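You operate a simulated robot arm through the tools that you are given. There is no shell and no other tool. Be economical: measure what you need, move in short steps, check, and stop when the job is done.

You run a simulated robot arm. Do the job below in one go: nothing can be reset, and whatever is moved stays where it is left.

JOB
Put three of the number markers from the top of the gear table on the top of the wash bench. Take the stop block on the far end of the wooden bench and put it away on the door end of the bench by the door. Take the bracket pattern on the far end of the wooden bench and put it away on the bench front between the presses. Take the scoop from the top of the filling bench and put it on the white booklet. Any order will do.

Only the result counts: the job must be done as asked and must still hold three seconds after the hand-in. Knocking over, shifting, dropping, spilling or breaking anything else fails it.

ROBOT AND FRAMES
A 6-joint arm with a fingered hand on a trunk, on a base that drives. Base frame: it is fixed to the floor where the robot stands at the start and does not move with it; the origin is under the middle of the robot, x ahead of it, y to its left, z up; the surface under the hand at the start is at about z = 850. Units: mm, degrees, N and s.
With the tool pointing down near the work surface it reaches from about 320 to 720 mm from the robot's upright axis, wherever it stands. Its first joint turns from -115.0 to 115.0 degrees. Places, roughly: bench front between the presses [-4500, -2200, 800]; booklet [-11000, -3000, 500]; bracket pattern (7x4x3 cm) [-300, 1400, 900]; door end of the bench by the door [-4400, 1400, 800]; number marker [750, -250, 750]; scoop (23x7x7 cm) [-9700, -3500, 900]; stop block [0, 1250, 750]; top of the wash bench [-3000, 1500, 800]. Payload 4 kg.
The TCP is the grasp point between the finger pads, 26 mm short of the fingertips. In the tool frame z runs along the fingers and y along their closing line. The gripper opens to 156 mm. The gripper's body begins 73 mm behind the TCP. The gripper is a hand of 4 fingers: y runs from the thumb to the fingers, the wrist lies at [0, 0, -239] in the tool frame.
Orientation is that of the tool frame in the base frame, as [roll, pitch, yaw] about the fixed x, y, z axes, in that order (R = Rz(yaw) Ry(pitch) Rx(roll)). With the fingers straight down and closing along the base's y, the tool's x points along the base's -x, its y along +y and its z along -z.

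CONTROLS
- The arm moves only by the tool move_arm. Its argument "increments" is a list of rows, each a list of 6 numbers: the shift along the tool's x, y, z in mm, then the turn, a rotation vector about the tool's x, y, z in rad. In form: [[dx, dy, dz, wx, wy, wz], ...]. A call has 1 to 10 rows; each row is the pose to reach, as a shift and turn from the pose commanded when the call began, along the tool's axes at that moment. Each row takes 0.2 s and may step no farther than 50 mm and 8.6 degrees from the row before; otherwise, the whole call is refused. A pose out of reach is approached as far as the arm can. The call stops where the force on the tool passes 40 N (or 10 N more than at its start, if that is more) or the arm is blocked; 0.2 s more then pass. In this call time passes only in rows, and 0.2 s behind the last. It gives the time, the measured TCP pose, the force on the tool (base axes), the opening and the grip force at its end, in the units of the frame above (readings bear some noise), with the torque about the TCP (base axes, N m) and any sound that the robot's microphone picked up.
- Cameras (640 x 400 px; columns grow to the right, rows downward): "scene" is now at [24.4, 149.1, 1614]; the picture's right is [0.09, -1.00, 0.00], its down [-0.71, -0.07, -0.70] and it looks along [0.70, 0.07, -0.71] (base axes); focal length 253 px, centre (320, 200). "wrist" rides on the gripper at [58, -58, -91] in the tool frame; the picture's right is [0.71, 0.71, 0.00], its down [-0.53, 0.53, -0.67] and it looks along [-0.47, 0.47, 0.74] (tool axes); focal length 265 px, centre (320, 200). There is no depth. A picture from a camera that has moved, and an enlarged one, comes with that camera's place and axes in the base frame and with its lens. The place of the scene camera against the robot may be out by one fixed shift of up to 12 mm in any direction.
- capture(camera): a new picture of that camera. It takes no simulated time.
- lift_body(by): slides the trunk up (or, below 0, down) by that many mm; the arm and the scene camera ride with it, the base frame stays. It gives what a move gives, with no picture.
- drive_base(legs): drives the robot by 1 to 6 legs, each [ahead, left, turn to the left] in mm, mm and degrees, along the robot's own axes; the way and the turn of a leg run together, so that a leg with both is an arc; at most 1500 mm and 180 degrees a leg. The arm and the cameras ride along, it lands a little off, and it stops where it bumps. It gives what a move gives.
- move_fingers(finger1, finger2, finger3, thumb_bend): sets how far each is bent, from 0 (flat) to 1 (curled in); at 0.3 the hand is open as for a grip, at 0.7 the pads meet at the TCP. One left out holds its place. A second passes; each finger stops where it meets its share of the squeeze, and holds until it gets a number again. It is the only way to open and close the hand. It gives what a move gives, with no picture; readings hold the bend of each and the force on the fingers (four entries, about 0 where the hand has none), thumb and palm.
- aim_head(pan, tilt): turns the head with the scene camera to pan (to the left, within 155 degrees either way) and tilt (down, from -29 to 69), counted from straight ahead of the robot. It gives what a move gives.
- zoom(camera, box): a new picture of the part [left, top, right, bottom] of that camera's present view, enlarged. It takes no simulated time.
- job_done(): hands the job in; it is judged then, once.

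Work in short steps. Places have to be worked out from the pictures, the camera data and where the tool is seen: move nearer, look again, correct. Check each grasp and each placing, and mend what went wrong. You have 186 turns and 156 pictures in all, those below and enlarged ones among them. Open the gripper and draw the arm clear of the work before you hand the job in, unless the task says otherwise; then end with one line.

The tools are called after "Call:" as a command line: name --pt "numbers of a row" for each row, then --argument value for the rest, lists and objects as JSON in quotes. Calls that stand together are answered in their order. move_arm: Moves the arm, as the interface text tells. Its arguments: {"type":"object","properties":{"increments":{"type":"array","items":{"type":"array","items":{"type":"number"}}}},"required":["increments"]} The other tools are called the same way: lift_body (by) slides the trunk up or down; move_fingers (finger1, finger2, finger3, thumb_bend) moves the fingers one by one; drive_base (legs) drives the base; aim_head (pan, tilt) turns the head that bears the scene camera; capture (camera) takes a picture; zoom (camera, box) takes an enlarged picture of a part of a camera's view; job_done () hands the job in.

At the start:

```text
t: 0.0
tcp_pos: [536.7, 36.7, 1114.0]
orientation: [-179.9, 0.0, 179.8]
contact_force: [0.1, -0.3, -0.5]
torque: [0.0, 0.04, -0.01]
gripper_width: 155.8
gripper_force: 0.0
shape: jaw
bend: [0.3, 0.3, 0.3, 0.3]
finger forces: [0.0, 0.0, 0.0, 0.1, 0.0, 0.0]
trunk travel left (down, up): [-700.0, 290.0]
robot x, y, heading: [-2.9, -3.8, 0.3]
head pan, tilt: [5.3, 45.4]
```

scene: 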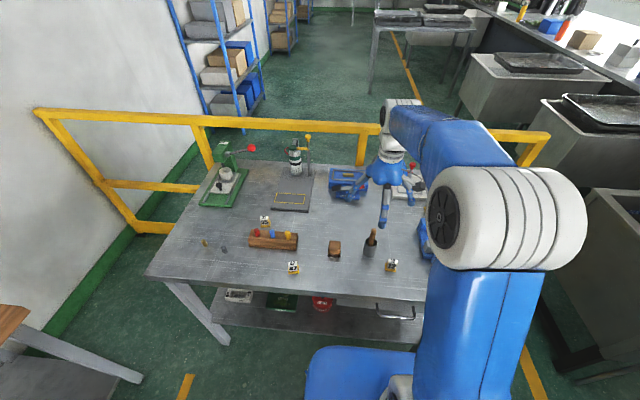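
wrist: 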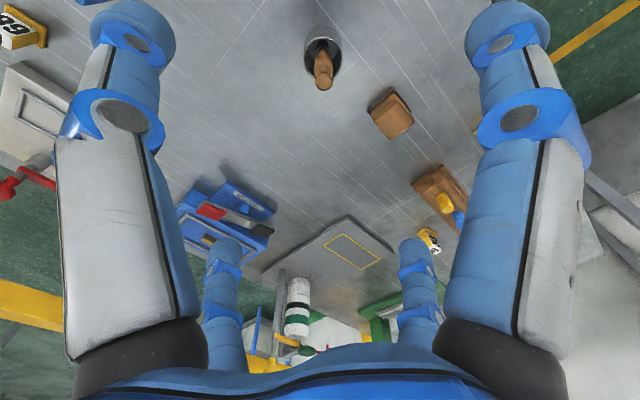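

The gear table is ahead, with small yellow and white cubes that look like the number markers. I'll zoom in on them and look to the left as well.

Call:
zoom --camera "scene" --box '[180, 130, 440, 292]'

Call:
aim_head --pan 90 --tilt 40

Call:
capture --camera "scene"

```text
2.46 times, centred on (310, 211) of scene
camera zoom: at [24.4, 149.1, 1614.0], right [0.09, -1.0, 0.0], down [-0.71, -0.07, -0.7], along [0.7, 0.07, -0.71], focal length 623 px, centre (345, 173)
```

zoom: 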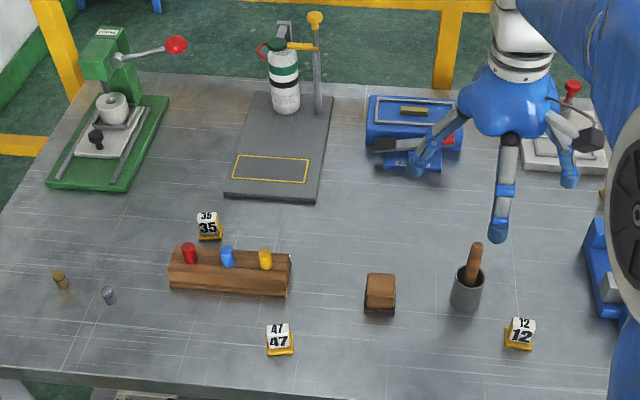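

```text
t: 1.6
tcp_pos: [536.3, 36.9, 1116.8]
orientation: [180.0, 0.0, 179.9]
contact_force: [0.1, 0.0, 0.0]
torque: [0.02, 0.01, 0.02]
gripper_width: 156.0
gripper_force: 0.0
shape: jaw
bend: [0.3, 0.3, 0.3, 0.3]
finger forces: [0.0, 0.0, 0.0, 0.0, 0.0, 0.1]
trunk travel left (down, up): [-700.0, 290.0]
robot x, y, heading: [-1.2, 0.7, 0.0]
head pan, tilt: [90.0, 40.0]
```

```text
152 pictures are left
camera scene: at [-57.3, 226.4, 1621.8], right [1.0, 0.0, 0.0], down [0.0, -0.64, -0.77], along [0.0, 0.77, -0.64], focal length 253 px, centre (320, 200)
```

scene: 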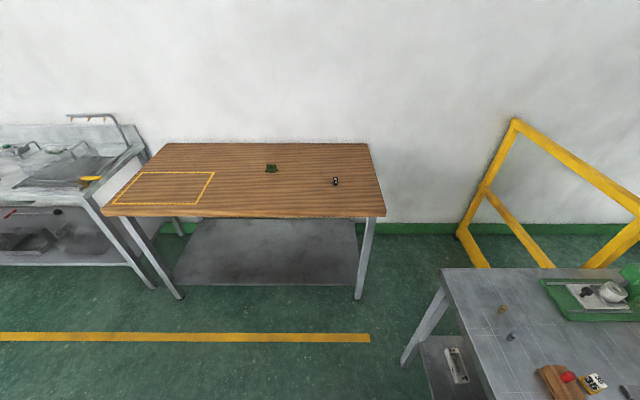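

The wooden bench is on the left, with a green bracket and a small block on its far end. I'll zoom in on those and look around to the rear.

Call:
zoom --camera "scene" --box '[240, 140, 368, 220]'

Call:
aim_head --pan 145 --tilt 20

Call:
capture --camera "scene"

Call:
aim_head --pan -145 --tilt 20

Call:
capture --camera "scene"

```text
5.00 times, centred on (304, 180) of scene
camera zoom: at [-57.3, 226.4, 1621.8], right [1.0, 0.0, 0.0], down [0.0, -0.64, -0.77], along [0.0, 0.77, -0.64], focal length 1265 px, centre (400, 300)
```

zoom: 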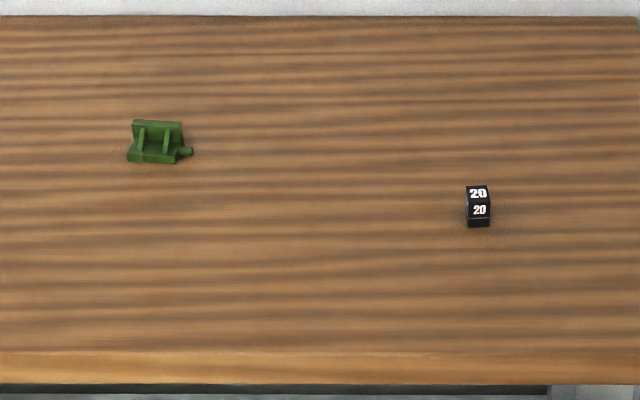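

```text
t: 2.8
tcp_pos: [535.8, 37.1, 1115.7]
orientation: [-180.0, 0.0, 180.0]
contact_force: [0.2, 0.5, -0.9]
torque: [-0.02, 0.0, -0.03]
gripper_width: 155.8
gripper_force: 0.0
shape: jaw
bend: [0.3, 0.3, 0.3, 0.3]
finger forces: [0.0, 0.0, 0.0, 0.1, 0.0, 0.0]
trunk travel left (down, up): [-700.0, 290.0]
robot x, y, heading: [0.2, -0.3, -0.1]
head pan, tilt: [145.0, 20.0]
```

```text
150 pictures are left
camera scene: at [-133.4, 195.0, 1653.2], right [0.57, 0.82, 0.0], down [0.28, -0.2, -0.94], along [-0.77, 0.54, -0.34], focal length 253 px, centre (320, 200)
```

scene: 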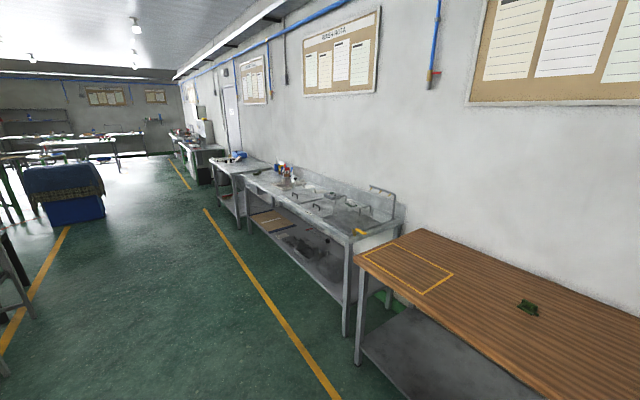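

```text
t: 6.8
tcp_pos: [535.4, 37.9, 1115.9]
orientation: [180.0, 0.0, 179.8]
contact_force: [-0.5, -0.1, 0.6]
torque: [0.0, 0.01, 0.01]
gripper_width: 156.0
gripper_force: 0.1
shape: jaw
bend: [0.3, 0.3, 0.3, 0.3]
finger forces: [0.0, 0.0, 0.0, 0.0, 0.0, 0.0]
trunk travel left (down, up): [-700.0, 290.0]
robot x, y, heading: [0.4, 1.4, 0.2]
head pan, tilt: [-145.0, 20.0]
```

```text
149 pictures are left
camera scene: at [-133.4, 88.0, 1653.2], right [-0.57, 0.82, 0.0], down [0.28, 0.2, -0.94], along [-0.77, -0.54, -0.34], focal length 253 px, centre (320, 200)
```

scene: 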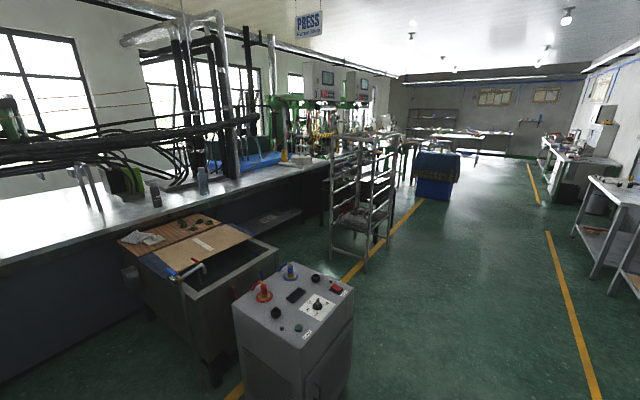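

I see four markers: 12 at about (490,-46), 47 at about (450,283), 35 at about (637,430), and another at about (767,-230). I'll aim the head back at the table and study the hand up close.

Call:
aim_head --pan -10 --tilt 45

Call:
capture --camera "scene"

Call:
zoom --camera "scene" --box '[220, 100, 380, 200]'

```text
t: 9.0
tcp_pos: [535.6, 36.8, 1116.2]
orientation: [179.9, 0.0, -180.0]
contact_force: [0.3, -0.2, 0.1]
torque: [0.0, 0.02, 0.02]
gripper_width: 156.1
gripper_force: 0.2
shape: jaw
bend: [0.3, 0.3, 0.3, 0.3]
finger forces: [0.0, 0.0, 0.0, 0.0, 0.0, 0.0]
trunk travel left (down, up): [-700.0, 290.0]
robot x, y, heading: [1.1, -2.5, -0.0]
head pan, tilt: [-10.0, 45.0]
```

```text
148 pictures are left
camera scene: at [22.9, 127.2, 1614.6], right [-0.17, -0.98, 0.0], down [-0.7, 0.12, -0.71], along [0.7, -0.12, -0.71], focal length 253 px, centre (320, 200)
```

scene: 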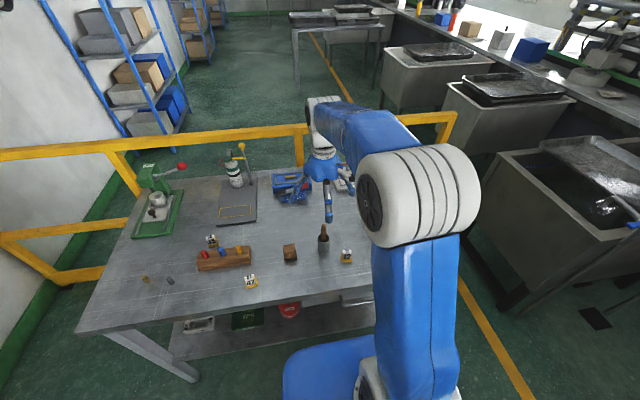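

```text
4.00 times, centred on (300, 150) of scene
camera zoom: at [22.9, 127.2, 1614.6], right [-0.17, -0.98, 0.0], down [-0.7, 0.12, -0.71], along [0.7, -0.12, -0.71], focal length 1012 px, centre (400, 400)
```

zoom: 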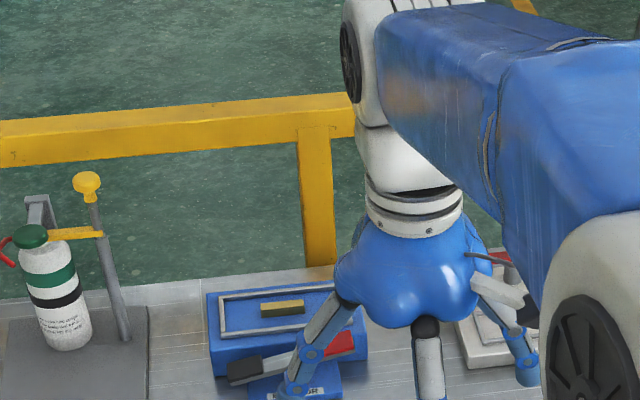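

Working back from the wrist picture, the four digits sit 90° apart: the thumb at -y, one finger at +y, and two at ±x. I'll flatten fingers 1 and 3 to see how they move, while the hand is high above the table.

Call:
move_fingers --finger1 0 --finger3 0.5

Call:
capture --camera "wrist"

Call:
zoom --camera "scene" --box '[250, 120, 410, 220]'

```text
t: 10.0
tcp_pos: [535.0, 37.6, 1116.0]
orientation: [180.0, 0.0, 179.8]
contact_force: [-0.3, -0.1, 0.7]
torque: [0.0, 0.01, 0.0]
gripper_width: 129.7
gripper_force: 0.1
shape: fingers
bend: [0.01, 0.3, 0.5, 0.3]
finger forces: [0.0, 0.0, 0.1, 0.0, 0.0, 0.1]
trunk travel left (down, up): [-700.0, 290.0]
robot x, y, heading: [-0.5, 1.5, -0.1]
head pan, tilt: [-10.0, 45.0]
```

```text
146 pictures are left
camera wrist: at [477.6, -21.2, 1207.7], right [-0.71, 0.71, 0.0], down [0.53, 0.53, 0.67], along [0.47, 0.47, -0.74], focal length 265 px, centre (320, 200)
```

wrist: 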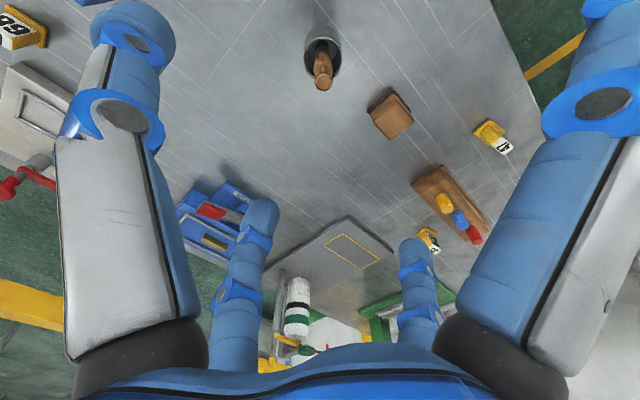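

```text
4.00 times, centred on (330, 170) of scene
camera zoom: at [22.9, 127.3, 1614.6], right [-0.17, -0.98, 0.0], down [-0.7, 0.12, -0.71], along [0.7, -0.12, -0.71], focal length 1012 px, centre (280, 320)
```

zoom: 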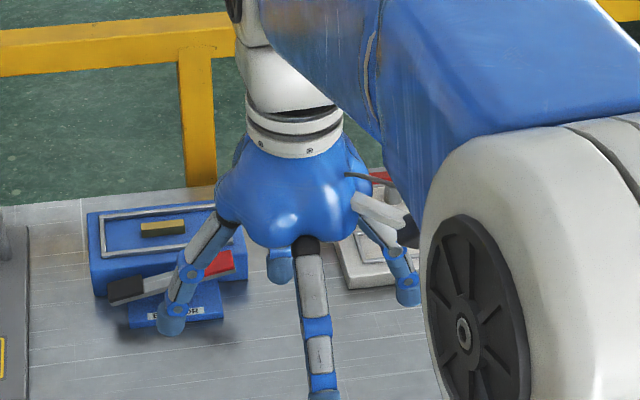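

Finger 1 is toward the robot, finger 3 away, finger 2 at +y. A pre-bend of about 0.5 gives a narrow claw, which suits the cubes. I'll restore a symmetric claw and zoom the wrist camera on marker 47.

Call:
move_fingers --finger1 0.45 --finger2 0.45 --finger3 0.45 --thumb_bend 0.45

Call:
zoom --camera "wrist" --box '[360, 80, 552, 200]'

Call:
zoom --camera "scene" --box '[190, 220, 366, 300]'

```text
t: 11.0
tcp_pos: [536.2, 37.8, 1115.3]
orientation: [180.0, 0.2, 179.9]
contact_force: [0.0, -0.4, -0.1]
torque: [0.0, 0.01, 0.02]
gripper_width: 65.6
gripper_force: 0.1
shape: fingers
bend: [0.45, 0.45, 0.45, 0.45]
finger forces: [0.1, 0.1, 0.0, 0.0, 0.0, 0.0]
trunk travel left (down, up): [-700.0, 290.0]
robot x, y, heading: [1.7, -1.5, -0.3]
head pan, tilt: [-10.0, 45.0]
```

```text
3.33 times, centred on (456, 140) of wrist
camera zoom: at [477.6, -21.2, 1207.7], right [-0.71, 0.71, 0.0], down [0.53, 0.53, 0.67], along [0.47, 0.47, -0.74], focal length 885 px, centre (-133, 400)
```

zoom: 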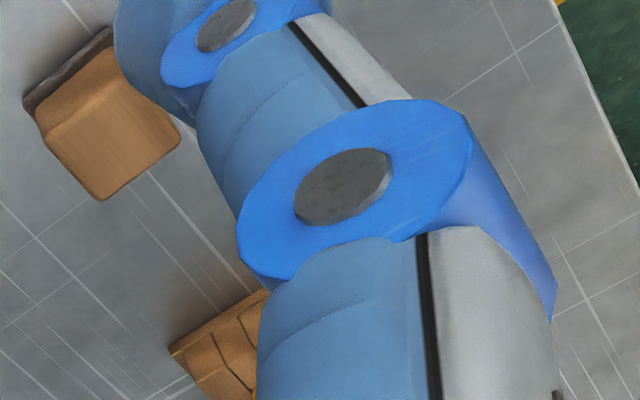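

```text
3.64 times, centred on (278, 260) of scene
camera zoom: at [22.9, 127.3, 1614.6], right [-0.17, -0.98, 0.0], down [-0.7, 0.12, -0.71], along [0.7, -0.12, -0.71], focal length 920 px, centre (473, -18)
```

zoom: 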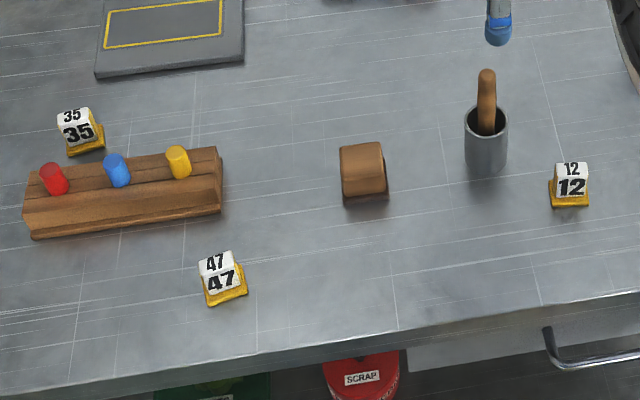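

Marker 47 is at about (442,277), turned by +9°, with its rack about 80 mm behind it. The hand is right over the cup, so I'll move sideways and down toward 47, turn -9° about the tool z, and check with the wrist camera.

Call:
move_arm --pt "20 50 0 0 0 0" --pt "40 95 0 0 0 -0.08" --pt "60 140 0 0 0 -0.157" --pt "80 185 10 0 0 -0.157" --pt "94 225 40 0 0 -0.157" --pt "94 239 80 0 0 -0.157" --pt "94 239 120 0 0 -0.157"

Call:
move_fingers --finger1 0.39 --finger2 0.39 --finger3 0.39 --thumb_bend 0.39

Call:
capture --camera "wrist"

Call:
aim_head --pan 25 --tilt 55

Call:
capture --camera "scene"

```text
refused: row 1 steps farther than a row can; nothing moved
```

```text
t: 12.0
tcp_pos: [534.8, 35.9, 1115.3]
orientation: [-179.9, 0.0, 179.9]
contact_force: [-0.2, 0.5, 0.6]
torque: [0.0, 0.02, 0.02]
gripper_width: 81.6
gripper_force: 0.1
shape: fingers
bend: [0.39, 0.39, 0.39, 0.39]
finger forces: [0.0, 0.0, 0.0, 0.0, 0.1, 0.0]
trunk travel left (down, up): [-700.0, 290.0]
robot x, y, heading: [-1.6, -0.4, 0.1]
head pan, tilt: [-10.0, 45.0]
```

```text
142 pictures are left
camera wrist: at [477.6, -21.2, 1207.7], right [-0.71, 0.71, 0.0], down [0.53, 0.53, 0.67], along [0.47, 0.47, -0.74], focal length 265 px, centre (320, 200)
```

wrist: 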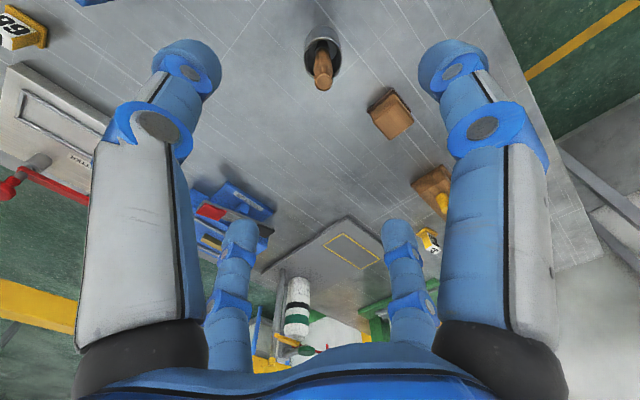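

```text
t: 13.0
tcp_pos: [536.0, 37.0, 1115.5]
orientation: [-179.9, 0.0, 179.9]
contact_force: [0.0, -0.3, 0.1]
torque: [-0.01, 0.03, 0.02]
gripper_width: 81.7
gripper_force: 0.0
shape: fingers
bend: [0.39, 0.39, 0.39, 0.39]
finger forces: [0.0, 0.0, 0.1, 0.0, 0.0, 0.0]
trunk travel left (down, up): [-700.0, 290.0]
robot x, y, heading: [-0.1, -0.7, -0.0]
head pan, tilt: [25.0, 55.0]
```

```text
141 pictures are left
camera scene: at [8.3, 171.8, 1601.2], right [0.42, -0.91, 0.0], down [-0.74, -0.35, -0.57], along [0.52, 0.24, -0.82], focal length 253 px, centre (320, 200)
```

scene: 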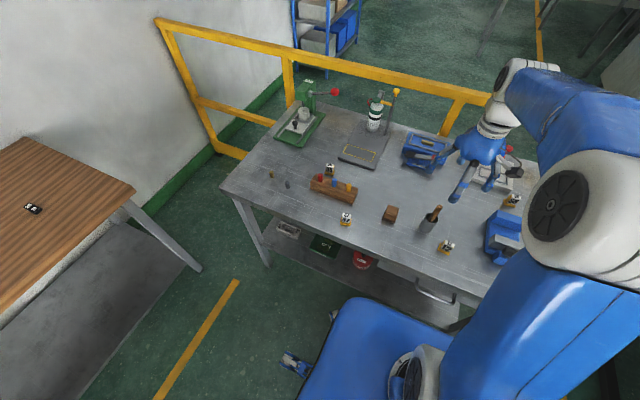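

The first row stepped too far, so I'll resend with smaller steps; the fingers are already at 0.39 with an 82 mm opening.

Call:
move_arm --pt "18 44 0 0 0 0" --pt "36 88 0 0 0 -0.08" --pt "54 132 0 0 0 -0.157" --pt "72 176 5 0 0 -0.157" --pt "88 215 25 0 0 -0.157" --pt "94 239 60 0 0 -0.157" --pt "94 239 105 0 0 -0.157" --pt "94 239 145 0 0 -0.157"

Call:
capture --camera "wrist"

Call:
zoom --camera "scene" --box '[260, 130, 420, 230]'

```text
t: 14.8
tcp_pos: [443.5, 277.9, 969.8]
orientation: [180.0, 0.0, -171.1]
contact_force: [0.4, 0.5, -0.6]
torque: [-0.01, 0.03, 0.02]
gripper_width: 81.7
gripper_force: 0.0
shape: fingers
bend: [0.39, 0.39, 0.39, 0.39]
finger forces: [0.0, 0.1, 0.0, 0.0, 0.0, 0.0]
trunk travel left (down, up): [-700.0, 290.0]
robot x, y, heading: [1.5, 0.4, -0.2]
head pan, tilt: [25.0, 55.0]
```

```text
140 pictures are left
camera wrist: at [393.9, 210.9, 1062.3], right [-0.81, 0.59, 0.0], down [0.44, 0.6, 0.67], along [0.39, 0.54, -0.74], focal length 265 px, centre (320, 200)
```

wrist: 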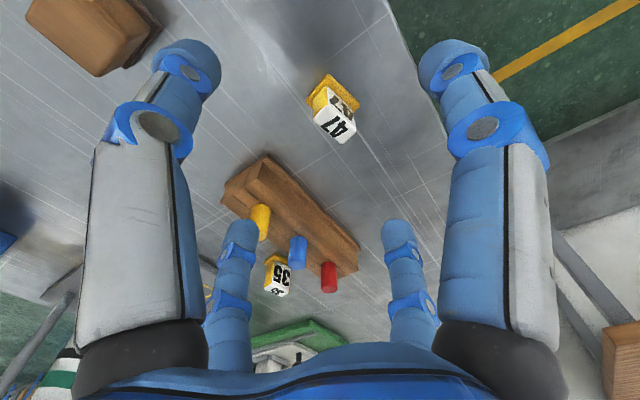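

```text
4.00 times, centred on (340, 180) of scene
camera zoom: at [9.0, 172.8, 1601.1], right [0.42, -0.91, 0.0], down [-0.74, -0.35, -0.57], along [0.52, 0.24, -0.82], focal length 1012 px, centre (240, 280)
```

zoom: 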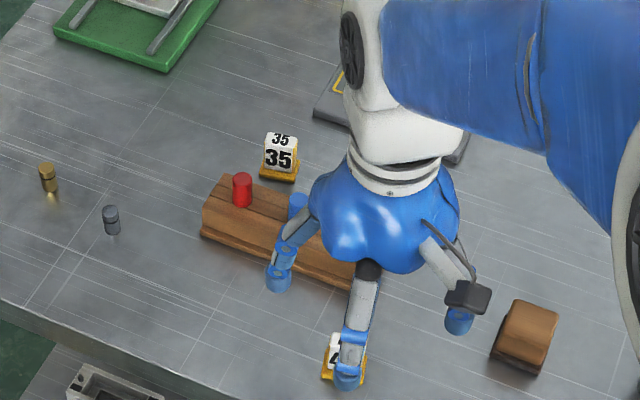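

The wrist view suggests marker 47 is about 10 mm nearer the robot than the TCP. I'll zoom in to refine that.

Call:
zoom --camera "wrist" --box '[270, 50, 398, 170]'

```text
3.33 times, centred on (334, 110) of wrist
camera zoom: at [393.9, 210.9, 1062.3], right [-0.81, 0.59, 0.0], down [0.44, 0.6, 0.67], along [0.39, 0.54, -0.74], focal length 885 px, centre (273, 500)
```

zoom: 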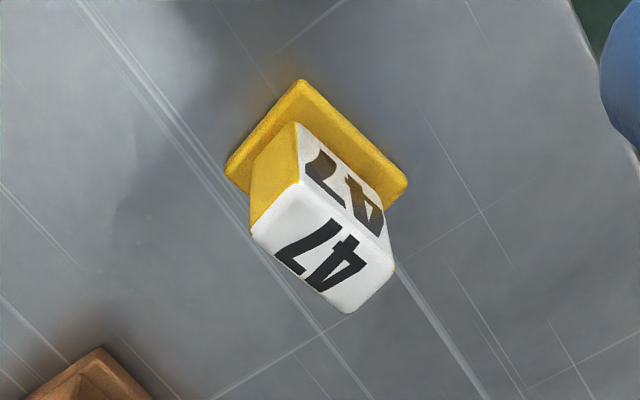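

The base corners give marker 47 a centre at about (433,283), a 34×26 mm base, about 40 mm high, turned about 12°. I'll correct and descend until the fingertips are just above the table.

Call:
move_arm --pt "9.6 6.6 20 0 0 -0.05" --pt "9.6 6.6 50 0 0 -0.05" --pt "9.6 6.6 75 0 0 -0.05" --pt "9.6 6.6 87 0 0 -0.05"

Call:
capture --camera "wrist"

Call:
zoom --camera "scene" --box '[260, 150, 420, 250]'

```text
t: 15.8
tcp_pos: [432.7, 280.6, 884.5]
orientation: [179.9, -0.1, -168.2]
contact_force: [0.5, 0.6, -0.1]
torque: [0.0, 0.01, 0.01]
gripper_width: 81.6
gripper_force: 0.0
shape: fingers
bend: [0.39, 0.39, 0.39, 0.39]
finger forces: [0.0, 0.0, 0.0, 0.0, 0.0, 0.0]
trunk travel left (down, up): [-700.0, 290.0]
robot x, y, heading: [-0.6, -1.7, 0.1]
head pan, tilt: [25.0, 55.0]
```

```text
137 pictures are left
camera wrist: at [386.5, 212.7, 975.8], right [-0.84, 0.55, 0.0], down [0.41, 0.62, 0.67], along [0.37, 0.56, -0.74], focal length 265 px, centre (320, 200)
```

wrist: 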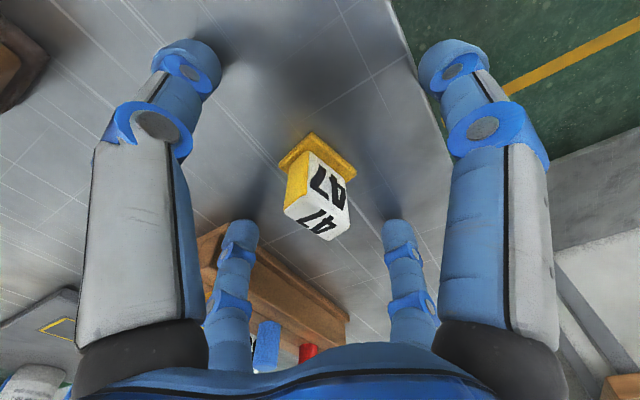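

```text
4.00 times, centred on (340, 200) of scene
camera zoom: at [8.6, 171.4, 1601.2], right [0.42, -0.91, 0.0], down [-0.74, -0.35, -0.57], along [0.52, 0.24, -0.82], focal length 1012 px, centre (240, 200)
```

zoom: 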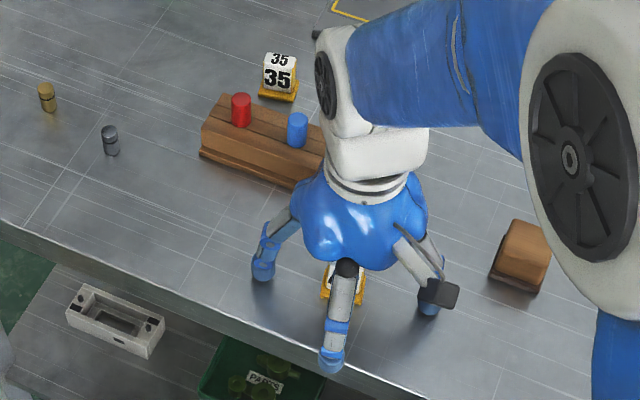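

The TCP projects to about (320,201) in the wrist view, and the marker sits right there. I'll close all four digits.

Call:
move_fingers --finger1 0.65 --finger2 0.65 --finger3 0.65 --thumb_bend 0.65

Call:
capture --camera "wrist"

```text
t: 16.8
tcp_pos: [431.7, 282.5, 884.3]
orientation: [-180.0, 0.0, -168.2]
contact_force: [0.3, 1.1, 3.3]
torque: [0.04, -0.04, -0.04]
gripper_width: 12.4
gripper_force: 3.8
shape: fingers
bend: [0.65, 0.62, 0.63, 0.64]
finger forces: [0.0, 2.9, 2.0, 0.0, 2.8, 0.0]
trunk travel left (down, up): [-700.0, 290.0]
robot x, y, heading: [1.2, 1.1, 0.0]
head pan, tilt: [25.0, 55.0]
```

```text
135 pictures are left
camera wrist: at [386.1, 213.0, 976.3], right [-0.84, 0.55, 0.0], down [0.41, 0.62, 0.67], along [0.37, 0.56, -0.74], focal length 265 px, centre (320, 200)
```

wrist: 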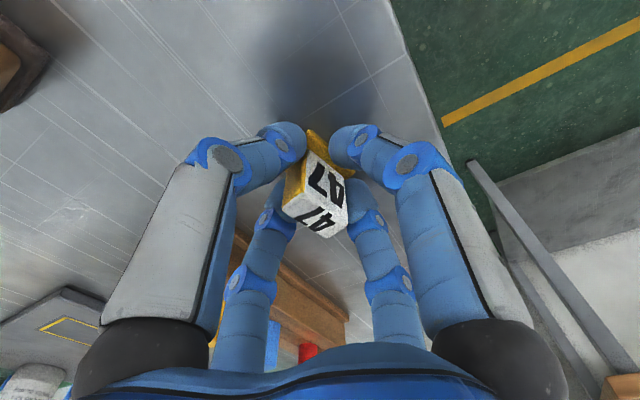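

The digits enclose the marker but the grip is light at 3.8 N. I'll tighten and then lift.

Call:
move_fingers --finger1 0.75 --finger2 0.75 --finger3 0.75 --thumb_bend 0.75

Call:
move_arm --pt "0 0 -20 0 0 0" --pt "0 0 -60 0 0 0" --pt "0 0 -100 0 0 0"

Call:
capture --camera "wrist"

```text
t: 17.8
tcp_pos: [431.7, 281.2, 885.4]
orientation: [179.9, 0.1, -168.2]
contact_force: [2.0, -2.3, 7.5]
torque: [0.13, -0.13, -0.05]
gripper_width: 6.3
gripper_force: 23.7
shape: fingers
bend: [0.72, 0.62, 0.65, 0.66]
finger forces: [5.4, 12.4, 15.1, 0.0, 14.2, 0.0]
trunk travel left (down, up): [-700.0, 290.0]
robot x, y, heading: [-1.1, 1.5, 0.2]
head pan, tilt: [25.0, 55.0]
```

```text
t: 18.6
tcp_pos: [430.2, 281.2, 984.2]
orientation: [180.0, 0.0, -168.2]
contact_force: [-0.2, -0.2, -0.3]
torque: [0.01, -0.02, 0.01]
gripper_width: 6.0
gripper_force: 19.0
shape: fingers
bend: [0.72, 0.61, 0.65, 0.67]
finger forces: [6.2, 10.9, 6.4, 0.0, 14.0, 0.0]
trunk travel left (down, up): [-700.0, 290.0]
robot x, y, heading: [-1.8, -1.9, 0.1]
head pan, tilt: [25.0, 55.0]
```

```text
134 pictures are left
camera wrist: at [386.1, 211.6, 1076.3], right [-0.84, 0.55, 0.0], down [0.41, 0.62, 0.67], along [0.37, 0.56, -0.74], focal length 265 px, centre (320, 200)
```

wrist: 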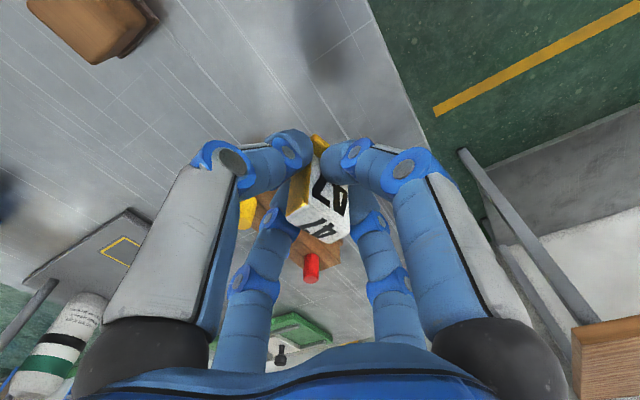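

The marker is held. I'll raise the hand a little, back away from the table, and turn to face the wash bench, keeping clear of the cabinet at about (-700,-460).

Call:
move_arm --pt "0 0 -40 0 0 0" --pt "0 0 -80 0 0 0" --pt "0 0 -120 0 0 0"

Call:
drive_base --legs '[[-800, 0, 0], [-1000, 350, 0], [0, 0, 90]]'

Call:
aim_head --pan 0 --tilt 40

Call:
capture --camera "scene"

```text
t: 19.4
tcp_pos: [430.0, 281.1, 1105.1]
orientation: [179.9, 0.1, -168.1]
contact_force: [-0.5, -0.6, -0.2]
torque: [0.0, -0.04, 0.01]
gripper_width: 5.8
gripper_force: 18.1
shape: fingers
bend: [0.72, 0.61, 0.65, 0.67]
finger forces: [5.9, 10.9, 6.1, 0.0, 13.9, 0.1]
trunk travel left (down, up): [-700.0, 290.0]
robot x, y, heading: [-1.1, -4.4, -0.0]
head pan, tilt: [25.0, 55.0]
```

```text
t: 52.4
tcp_pos: [-2079.5, 775.9, 1103.8]
orientation: [-180.0, -0.1, -78.5]
contact_force: [-0.3, -0.2, -0.8]
torque: [0.0, 0.01, 0.0]
gripper_width: 5.1
gripper_force: 18.5
shape: fingers
bend: [0.72, 0.61, 0.66, 0.68]
finger forces: [5.8, 11.1, 6.6, 0.1, 13.6, 0.0]
trunk travel left (down, up): [-700.0, 290.0]
robot x, y, heading: [-1801.1, 342.1, 89.6]
head pan, tilt: [25.0, 55.0]
```

```text
t: 53.3
tcp_pos: [-2079.1, 775.4, 1103.8]
orientation: [180.0, 0.0, -78.5]
contact_force: [0.2, -0.2, 0.0]
torque: [0.01, 0.03, -0.01]
gripper_width: 5.0
gripper_force: 18.4
shape: fingers
bend: [0.72, 0.61, 0.66, 0.68]
finger forces: [5.9, 11.2, 6.6, 0.0, 13.7, 0.0]
trunk travel left (down, up): [-700.0, 290.0]
robot x, y, heading: [-1801.7, 344.9, 90.1]
head pan, tilt: [0.0, 40.0]
```

```text
133 pictures are left
camera scene: at [-1948.9, 359.8, 1621.8], right [1.0, 0.0, 0.0], down [0.0, -0.64, -0.77], along [0.0, 0.77, -0.64], focal length 253 px, centre (320, 200)
```

scene: 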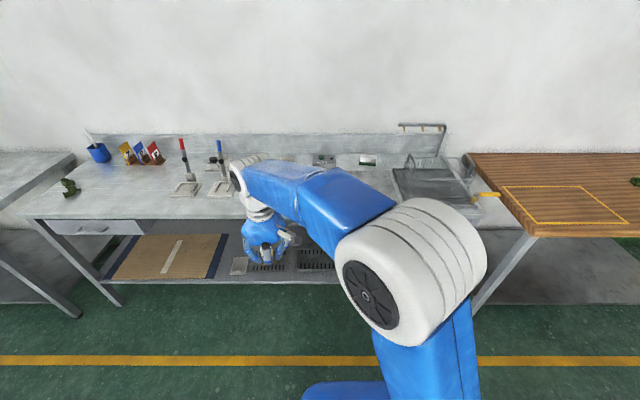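

I'm at (-1800,345) facing this bench. I'll zoom in on its contents, then look up at the wall poster and along to the left to be sure this is the wash bench.

Call:
zoom --camera "scene" --box '[20, 120, 260, 270]'

Call:
aim_head --pan 30 --tilt 5

Call:
capture --camera "scene"

Call:
aim_head --pan 60 --tilt 20

Call:
capture --camera "scene"

```text
2.67 times, centred on (140, 195) of scene
camera zoom: at [-1948.9, 359.8, 1621.8], right [1.0, 0.0, 0.0], down [0.0, -0.64, -0.77], along [0.0, 0.77, -0.64], focal length 675 px, centre (800, 213)
```

zoom: 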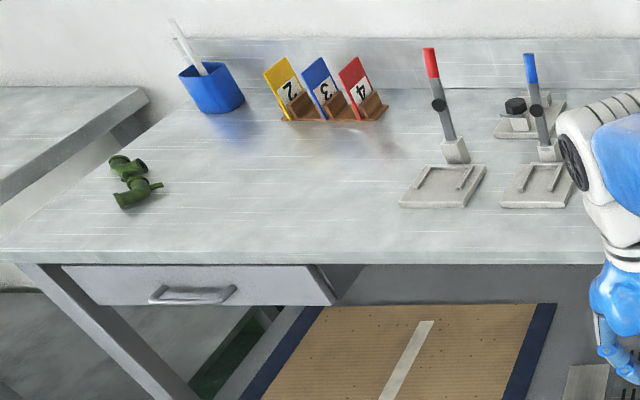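

```text
t: 54.3
tcp_pos: [-2079.5, 775.7, 1104.0]
orientation: [180.0, 0.0, -78.4]
contact_force: [-0.2, -0.3, -0.8]
torque: [0.02, 0.02, 0.0]
gripper_width: 4.7
gripper_force: 18.9
shape: fingers
bend: [0.72, 0.61, 0.66, 0.68]
finger forces: [5.9, 11.1, 6.7, 0.1, 13.6, 0.0]
trunk travel left (down, up): [-700.0, 290.0]
robot x, y, heading: [-1800.6, 341.6, 89.6]
head pan, tilt: [30.0, 5.0]
```

```text
131 pictures are left
camera scene: at [-1994.9, 354.6, 1677.5], right [0.87, 0.5, 0.0], down [0.04, -0.08, -1.0], along [-0.49, 0.87, -0.09], focal length 253 px, centre (320, 200)
```

scene: 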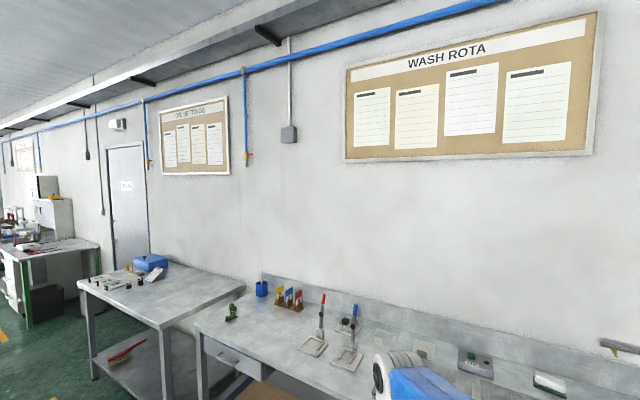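

```text
t: 55.3
tcp_pos: [-2079.1, 776.4, 1105.1]
orientation: [180.0, 0.0, -78.5]
contact_force: [-0.4, 0.4, -0.1]
torque: [0.0, 0.02, -0.02]
gripper_width: 5.1
gripper_force: 18.2
shape: fingers
bend: [0.72, 0.61, 0.66, 0.68]
finger forces: [6.0, 11.2, 6.6, 0.0, 13.6, 0.0]
trunk travel left (down, up): [-700.0, 290.0]
robot x, y, heading: [-1800.4, 342.6, 89.8]
head pan, tilt: [60.0, 20.0]
```

```text
130 pictures are left
camera scene: at [-2029.6, 321.8, 1653.3], right [0.5, 0.86, 0.0], down [0.29, -0.17, -0.94], along [-0.81, 0.47, -0.34], focal length 253 px, centre (320, 200)
```

scene: 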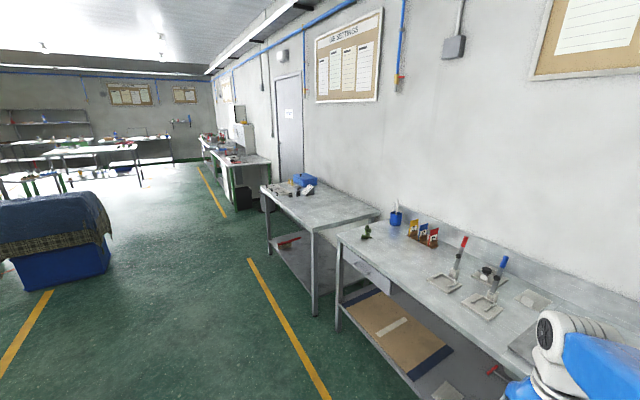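

The WASH ROTA board hangs over this bench, so this is the wash bench, spanning about x -3260 to -1090. Its left part has free space around (-2880,1350). I'll drive in front of it.

Call:
drive_base --legs '[[0, 980, 0], [400, 0, 0]]'

Call:
aim_head --pan 10 --tilt 50

Call:
capture --camera "scene"

```text
t: 73.2
tcp_pos: [-3057.7, 1176.1, 1104.4]
orientation: [179.9, 0.0, -78.3]
contact_force: [0.1, -0.2, -0.3]
torque: [-0.01, 0.03, 0.03]
gripper_width: 5.0
gripper_force: 19.0
shape: fingers
bend: [0.72, 0.61, 0.66, 0.68]
finger forces: [6.2, 11.2, 6.6, 0.0, 13.3, 0.0]
trunk travel left (down, up): [-700.0, 290.0]
robot x, y, heading: [-2776.4, 748.6, 90.0]
head pan, tilt: [60.0, 20.0]
```

```text
t: 74.4
tcp_pos: [-3057.7, 1176.7, 1105.0]
orientation: [180.0, 0.0, -78.3]
contact_force: [-0.3, 0.4, 0.2]
torque: [0.01, 0.01, 0.0]
gripper_width: 4.8
gripper_force: 18.7
shape: fingers
bend: [0.72, 0.61, 0.66, 0.68]
finger forces: [6.0, 11.1, 6.7, 0.1, 13.3, 0.0]
trunk travel left (down, up): [-700.0, 290.0]
robot x, y, heading: [-2778.9, 744.5, 90.1]
head pan, tilt: [10.0, 50.0]
```

```text
129 pictures are left
camera scene: at [-2939.7, 753.2, 1607.7], right [0.99, 0.17, 0.0], down [0.13, -0.75, -0.64], along [-0.11, 0.63, -0.77], focal length 253 px, centre (320, 200)
```

scene: 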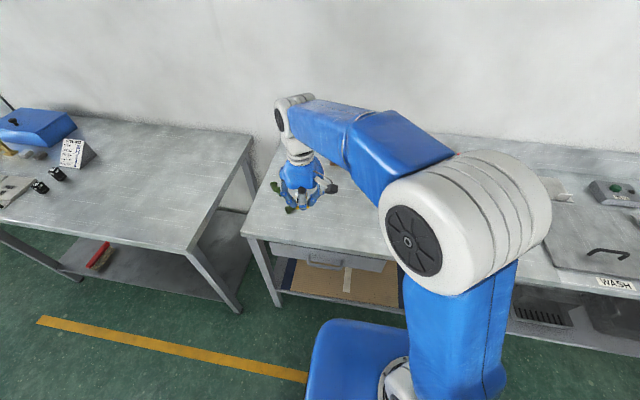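

The WASH label confirms it. I'll move the held marker over the free patch at about (-2880,1400) and look with the wrist camera.

Call:
move_arm --pt "-26 -31 0 0 0 0" --pt "-52 -63 0 0 0 0" --pt "-78 -94 5 0 0 0" --pt "-104 -126 15 0 0 0" --pt "-131 -157 30 0 0 0" --pt "-157 -189 45 0 0 0" --pt "-183 -220 60 0 0 0" --pt "-183 -220 100 0 0 0"

Call:
capture --camera "wrist"

Call:
capture --camera "scene"

```text
t: 76.2
tcp_pos: [-2881.0, 1400.8, 1003.3]
orientation: [-180.0, 0.0, -78.4]
contact_force: [-0.2, 0.8, -1.1]
torque: [0.01, -0.01, 0.02]
gripper_width: 4.7
gripper_force: 18.5
shape: fingers
bend: [0.73, 0.61, 0.66, 0.68]
finger forces: [5.9, 11.1, 6.8, 0.0, 13.1, 0.0]
trunk travel left (down, up): [-700.0, 290.0]
robot x, y, heading: [-2776.4, 746.0, 89.9]
head pan, tilt: [10.0, 50.0]
```

```text
128 pictures are left
camera wrist: at [-2811.4, 1355.4, 1095.4], right [-0.55, -0.84, 0.0], down [-0.62, 0.41, 0.67], along [-0.56, 0.37, -0.74], focal length 265 px, centre (320, 200)
```

wrist: 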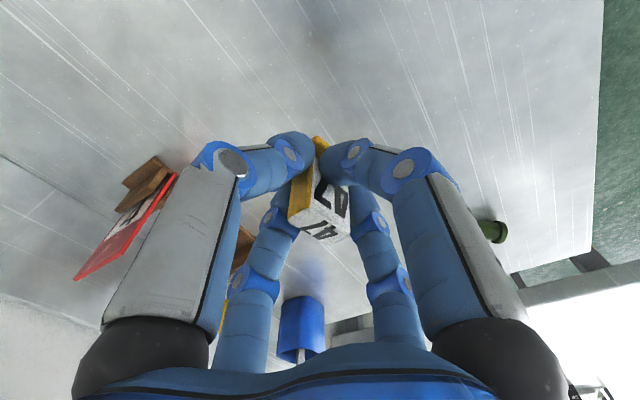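

```text
127 pictures are left
camera scene: at [-2940.6, 753.2, 1607.6], right [0.99, 0.17, 0.0], down [0.13, -0.75, -0.64], along [-0.11, 0.63, -0.77], focal length 253 px, centre (320, 200)
```

scene: 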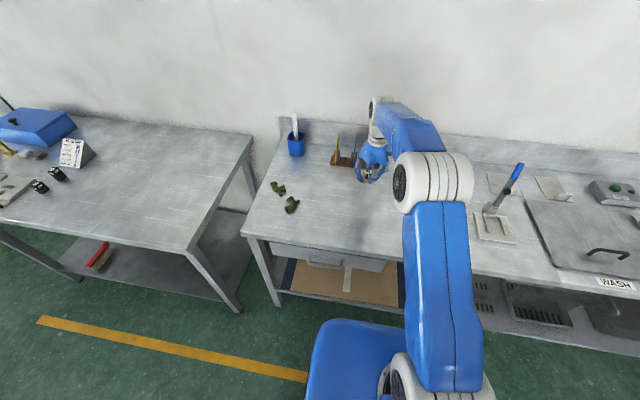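

The area below the hand is clear. I'll descend to just above where the marker should touch.

Call:
move_arm --pt "0 0 40 0 0 0" --pt "0 0 80 0 0 0" --pt "0 0 105 0 0 0" --pt "0 0 112 0 0 0"

Call:
zoom --camera "scene" --box '[310, 120, 438, 200]'

Call:
capture --camera "wrist"

```text
t: 77.2
tcp_pos: [-2879.7, 1399.4, 892.8]
orientation: [179.9, 0.1, -78.3]
contact_force: [-1.3, -0.3, -1.0]
torque: [-0.03, -0.02, 0.0]
gripper_width: 4.6
gripper_force: 18.4
shape: fingers
bend: [0.73, 0.61, 0.66, 0.68]
finger forces: [6.0, 11.2, 6.8, 0.0, 13.1, 0.1]
trunk travel left (down, up): [-700.0, 290.0]
robot x, y, heading: [-2780.8, 747.4, 89.9]
head pan, tilt: [10.0, 50.0]
```

```text
5.00 times, centred on (374, 160) of scene
camera zoom: at [-2939.2, 752.5, 1607.7], right [0.99, 0.17, 0.0], down [0.13, -0.75, -0.64], along [-0.11, 0.63, -0.77], focal length 1265 px, centre (50, 400)
```

zoom: 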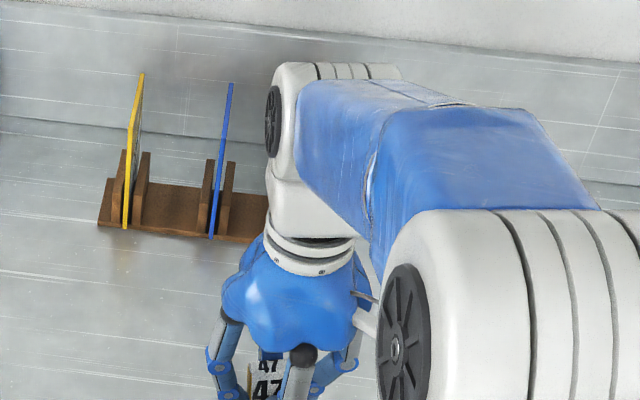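

```text
125 pictures are left
camera wrist: at [-2811.1, 1354.1, 983.6], right [-0.55, -0.84, 0.0], down [-0.62, 0.41, 0.67], along [-0.56, 0.37, -0.74], focal length 265 px, centre (320, 200)
```

wrist: 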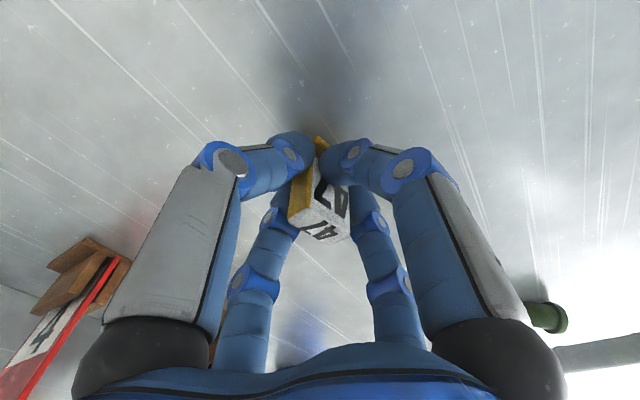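

No contact yet. I'll descend in fine steps and watch the force.

Call:
move_arm --pt "0 0 3 0 0 0" --pt "0 0 6 0 0 0" --pt "0 0 8 0 0 0"

Call:
move_arm --pt "0 0 3 0 0 0"

```text
t: 78.0
tcp_pos: [-2879.2, 1399.9, 886.0]
orientation: [179.9, 0.2, -78.4]
contact_force: [-0.2, -0.6, 8.4]
torque: [0.08, 0.23, -0.03]
gripper_width: 4.6
gripper_force: 23.1
shape: fingers
bend: [0.73, 0.61, 0.66, 0.68]
finger forces: [6.8, 13.5, 12.9, 0.1, 13.2, 0.0]
trunk travel left (down, up): [-700.0, 290.0]
robot x, y, heading: [-2778.1, 748.6, 89.8]
head pan, tilt: [10.0, 50.0]
```

```text
t: 78.4
tcp_pos: [-2879.3, 1400.1, 883.0]
orientation: [-180.0, 0.4, -78.2]
contact_force: [0.6, -0.8, 18.3]
torque: [0.21, 0.42, -0.06]
gripper_width: 4.9
gripper_force: 29.6
shape: fingers
bend: [0.72, 0.61, 0.65, 0.67]
finger forces: [7.3, 16.3, 22.6, 0.1, 13.3, 0.0]
trunk travel left (down, up): [-700.0, 290.0]
robot x, y, heading: [-2776.2, 747.8, 89.9]
head pan, tilt: [10.0, 50.0]
```

It's firmly on the bench (18 N). I'll ease up 2 mm and open in stages.

Call:
move_arm --pt "0 0 -3 0 0 0"

Call:
move_fingers --finger1 0.55 --finger2 0.55 --finger3 0.55 --thumb_bend 0.55

Call:
move_fingers --finger1 0.38 --finger2 0.38 --finger3 0.38 --thumb_bend 0.38

Call:
capture --camera "wrist"

```text
t: 78.8
tcp_pos: [-2880.2, 1400.4, 885.4]
orientation: [179.9, 0.1, -78.3]
contact_force: [0.0, 1.4, 10.6]
torque: [0.15, 0.27, -0.04]
gripper_width: 5.1
gripper_force: 26.4
shape: fingers
bend: [0.72, 0.61, 0.65, 0.67]
finger forces: [5.9, 14.4, 19.3, 0.0, 13.0, 0.0]
trunk travel left (down, up): [-700.0, 290.0]
robot x, y, heading: [-2772.7, 744.5, 89.9]
head pan, tilt: [10.0, 50.0]
```

```text
t: 79.8
tcp_pos: [-2878.8, 1399.6, 883.5]
orientation: [180.0, 0.0, -78.4]
contact_force: [-0.5, -1.5, 9.8]
torque: [-0.21, 0.04, 0.0]
gripper_width: 36.9
gripper_force: 5.1
shape: fingers
bend: [0.55, 0.55, 0.56, 0.55]
finger forces: [5.2, 2.2, 0.8, 0.0, 0.9, 0.0]
trunk travel left (down, up): [-700.0, 290.0]
robot x, y, heading: [-2773.9, 746.6, 89.8]
head pan, tilt: [10.0, 50.0]
```

```text
t: 80.8
tcp_pos: [-2879.3, 1400.9, 884.4]
orientation: [180.0, 0.0, -78.3]
contact_force: [-0.4, -0.2, 1.0]
torque: [0.01, 0.0, 0.0]
gripper_width: 84.6
gripper_force: 0.0
shape: fingers
bend: [0.38, 0.38, 0.38, 0.38]
finger forces: [0.1, 0.0, 0.1, 0.1, 0.1, 0.1]
trunk travel left (down, up): [-700.0, 290.0]
robot x, y, heading: [-2777.6, 748.4, 89.6]
head pan, tilt: [10.0, 50.0]
```

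```text
124 pictures are left
camera wrist: at [-2811.0, 1355.1, 975.9], right [-0.55, -0.84, 0.0], down [-0.62, 0.41, 0.67], along [-0.56, 0.37, -0.74], focal length 265 px, centre (320, 200)
```

wrist: 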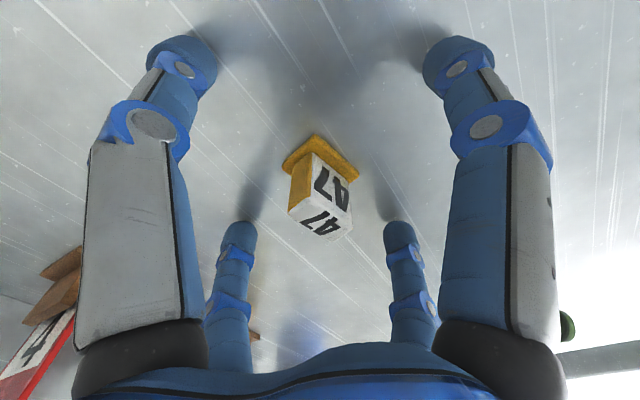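

Marker 47 stands well. I'll lift away, retract the arm, and drive back to the gear table for marker 12.

Call:
move_arm --pt "0 0 -45 0 0 0" --pt "0 0 -90 0 0 0" --pt "0 0 -135 0 0 0" --pt "0 0 -180 0 0 0" --pt "20 0 -220 0 0 0" --pt "65 0 -225 0 0 0" --pt "110 0 -225 0 0 0" --pt "155 0 -225 0 0 0" --pt "200 0 -225 0 0 0"

Call:
drive_base --legs '[[-400, 0, 0], [0, 0, -90], [1480, -50, 0], [1280, -300, 0]]'

Call:
aim_head --pan 0 --tilt 55

Call:
capture --camera "wrist"

Call:
capture --camera "scene"

```text
t: 82.8
tcp_pos: [-2838.0, 1203.4, 1107.2]
orientation: [-180.0, 0.0, -78.5]
contact_force: [0.8, -1.2, -0.9]
torque: [0.05, 0.0, 0.01]
gripper_width: 84.5
gripper_force: 0.1
shape: fingers
bend: [0.38, 0.38, 0.38, 0.38]
finger forces: [0.0, 0.0, 0.1, 0.1, 0.0, 0.0]
trunk travel left (down, up): [-700.0, 290.0]
robot x, y, heading: [-2777.2, 745.7, 90.0]
head pan, tilt: [10.0, 50.0]
```

```text
t: 133.0
tcp_pos: [434.1, 55.8, 1107.2]
orientation: [-179.9, 0.0, -167.7]
contact_force: [0.2, 0.0, 0.3]
torque: [0.02, 0.01, -0.03]
gripper_width: 84.5
gripper_force: 0.1
shape: fingers
bend: [0.38, 0.38, 0.38, 0.38]
finger forces: [0.1, 0.0, 0.1, 0.0, 0.0, 0.0]
trunk travel left (down, up): [-700.0, 290.0]
robot x, y, heading: [-26.6, -11.8, 0.4]
head pan, tilt: [10.0, 50.0]
```

```text
t: 133.7
tcp_pos: [433.1, 55.7, 1107.3]
orientation: [180.0, 0.1, -167.5]
contact_force: [-0.1, 0.1, 0.2]
torque: [0.01, 0.03, -0.02]
gripper_width: 84.8
gripper_force: 0.1
shape: fingers
bend: [0.38, 0.38, 0.38, 0.38]
finger forces: [0.1, 0.0, 0.0, 0.0, 0.0, 0.0]
trunk travel left (down, up): [-700.0, 290.0]
robot x, y, heading: [-20.8, -13.1, 0.7]
head pan, tilt: [0.0, 55.0]
```

```text
123 pictures are left
camera wrist: at [389.0, -13.5, 1199.6], right [-0.84, 0.54, 0.0], down [0.4, 0.63, 0.67], along [0.36, 0.56, -0.74], focal length 265 px, centre (320, 200)
```

wrist: 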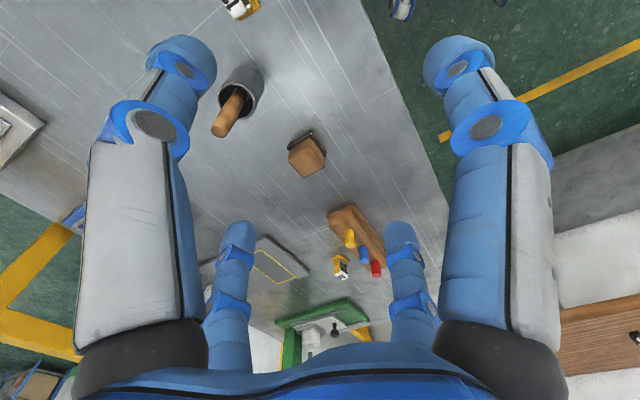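

```text
122 pictures are left
camera scene: at [-11.3, 130.9, 1601.1], right [0.01, -1.0, 0.0], down [-0.82, -0.01, -0.57], along [0.57, 0.01, -0.82], focal length 253 px, centre (320, 200)
```

scene: 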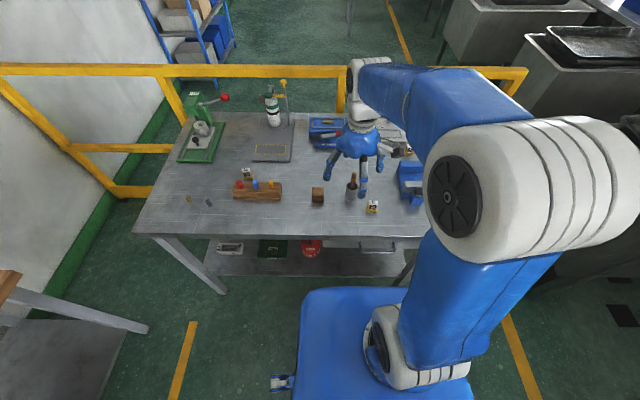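

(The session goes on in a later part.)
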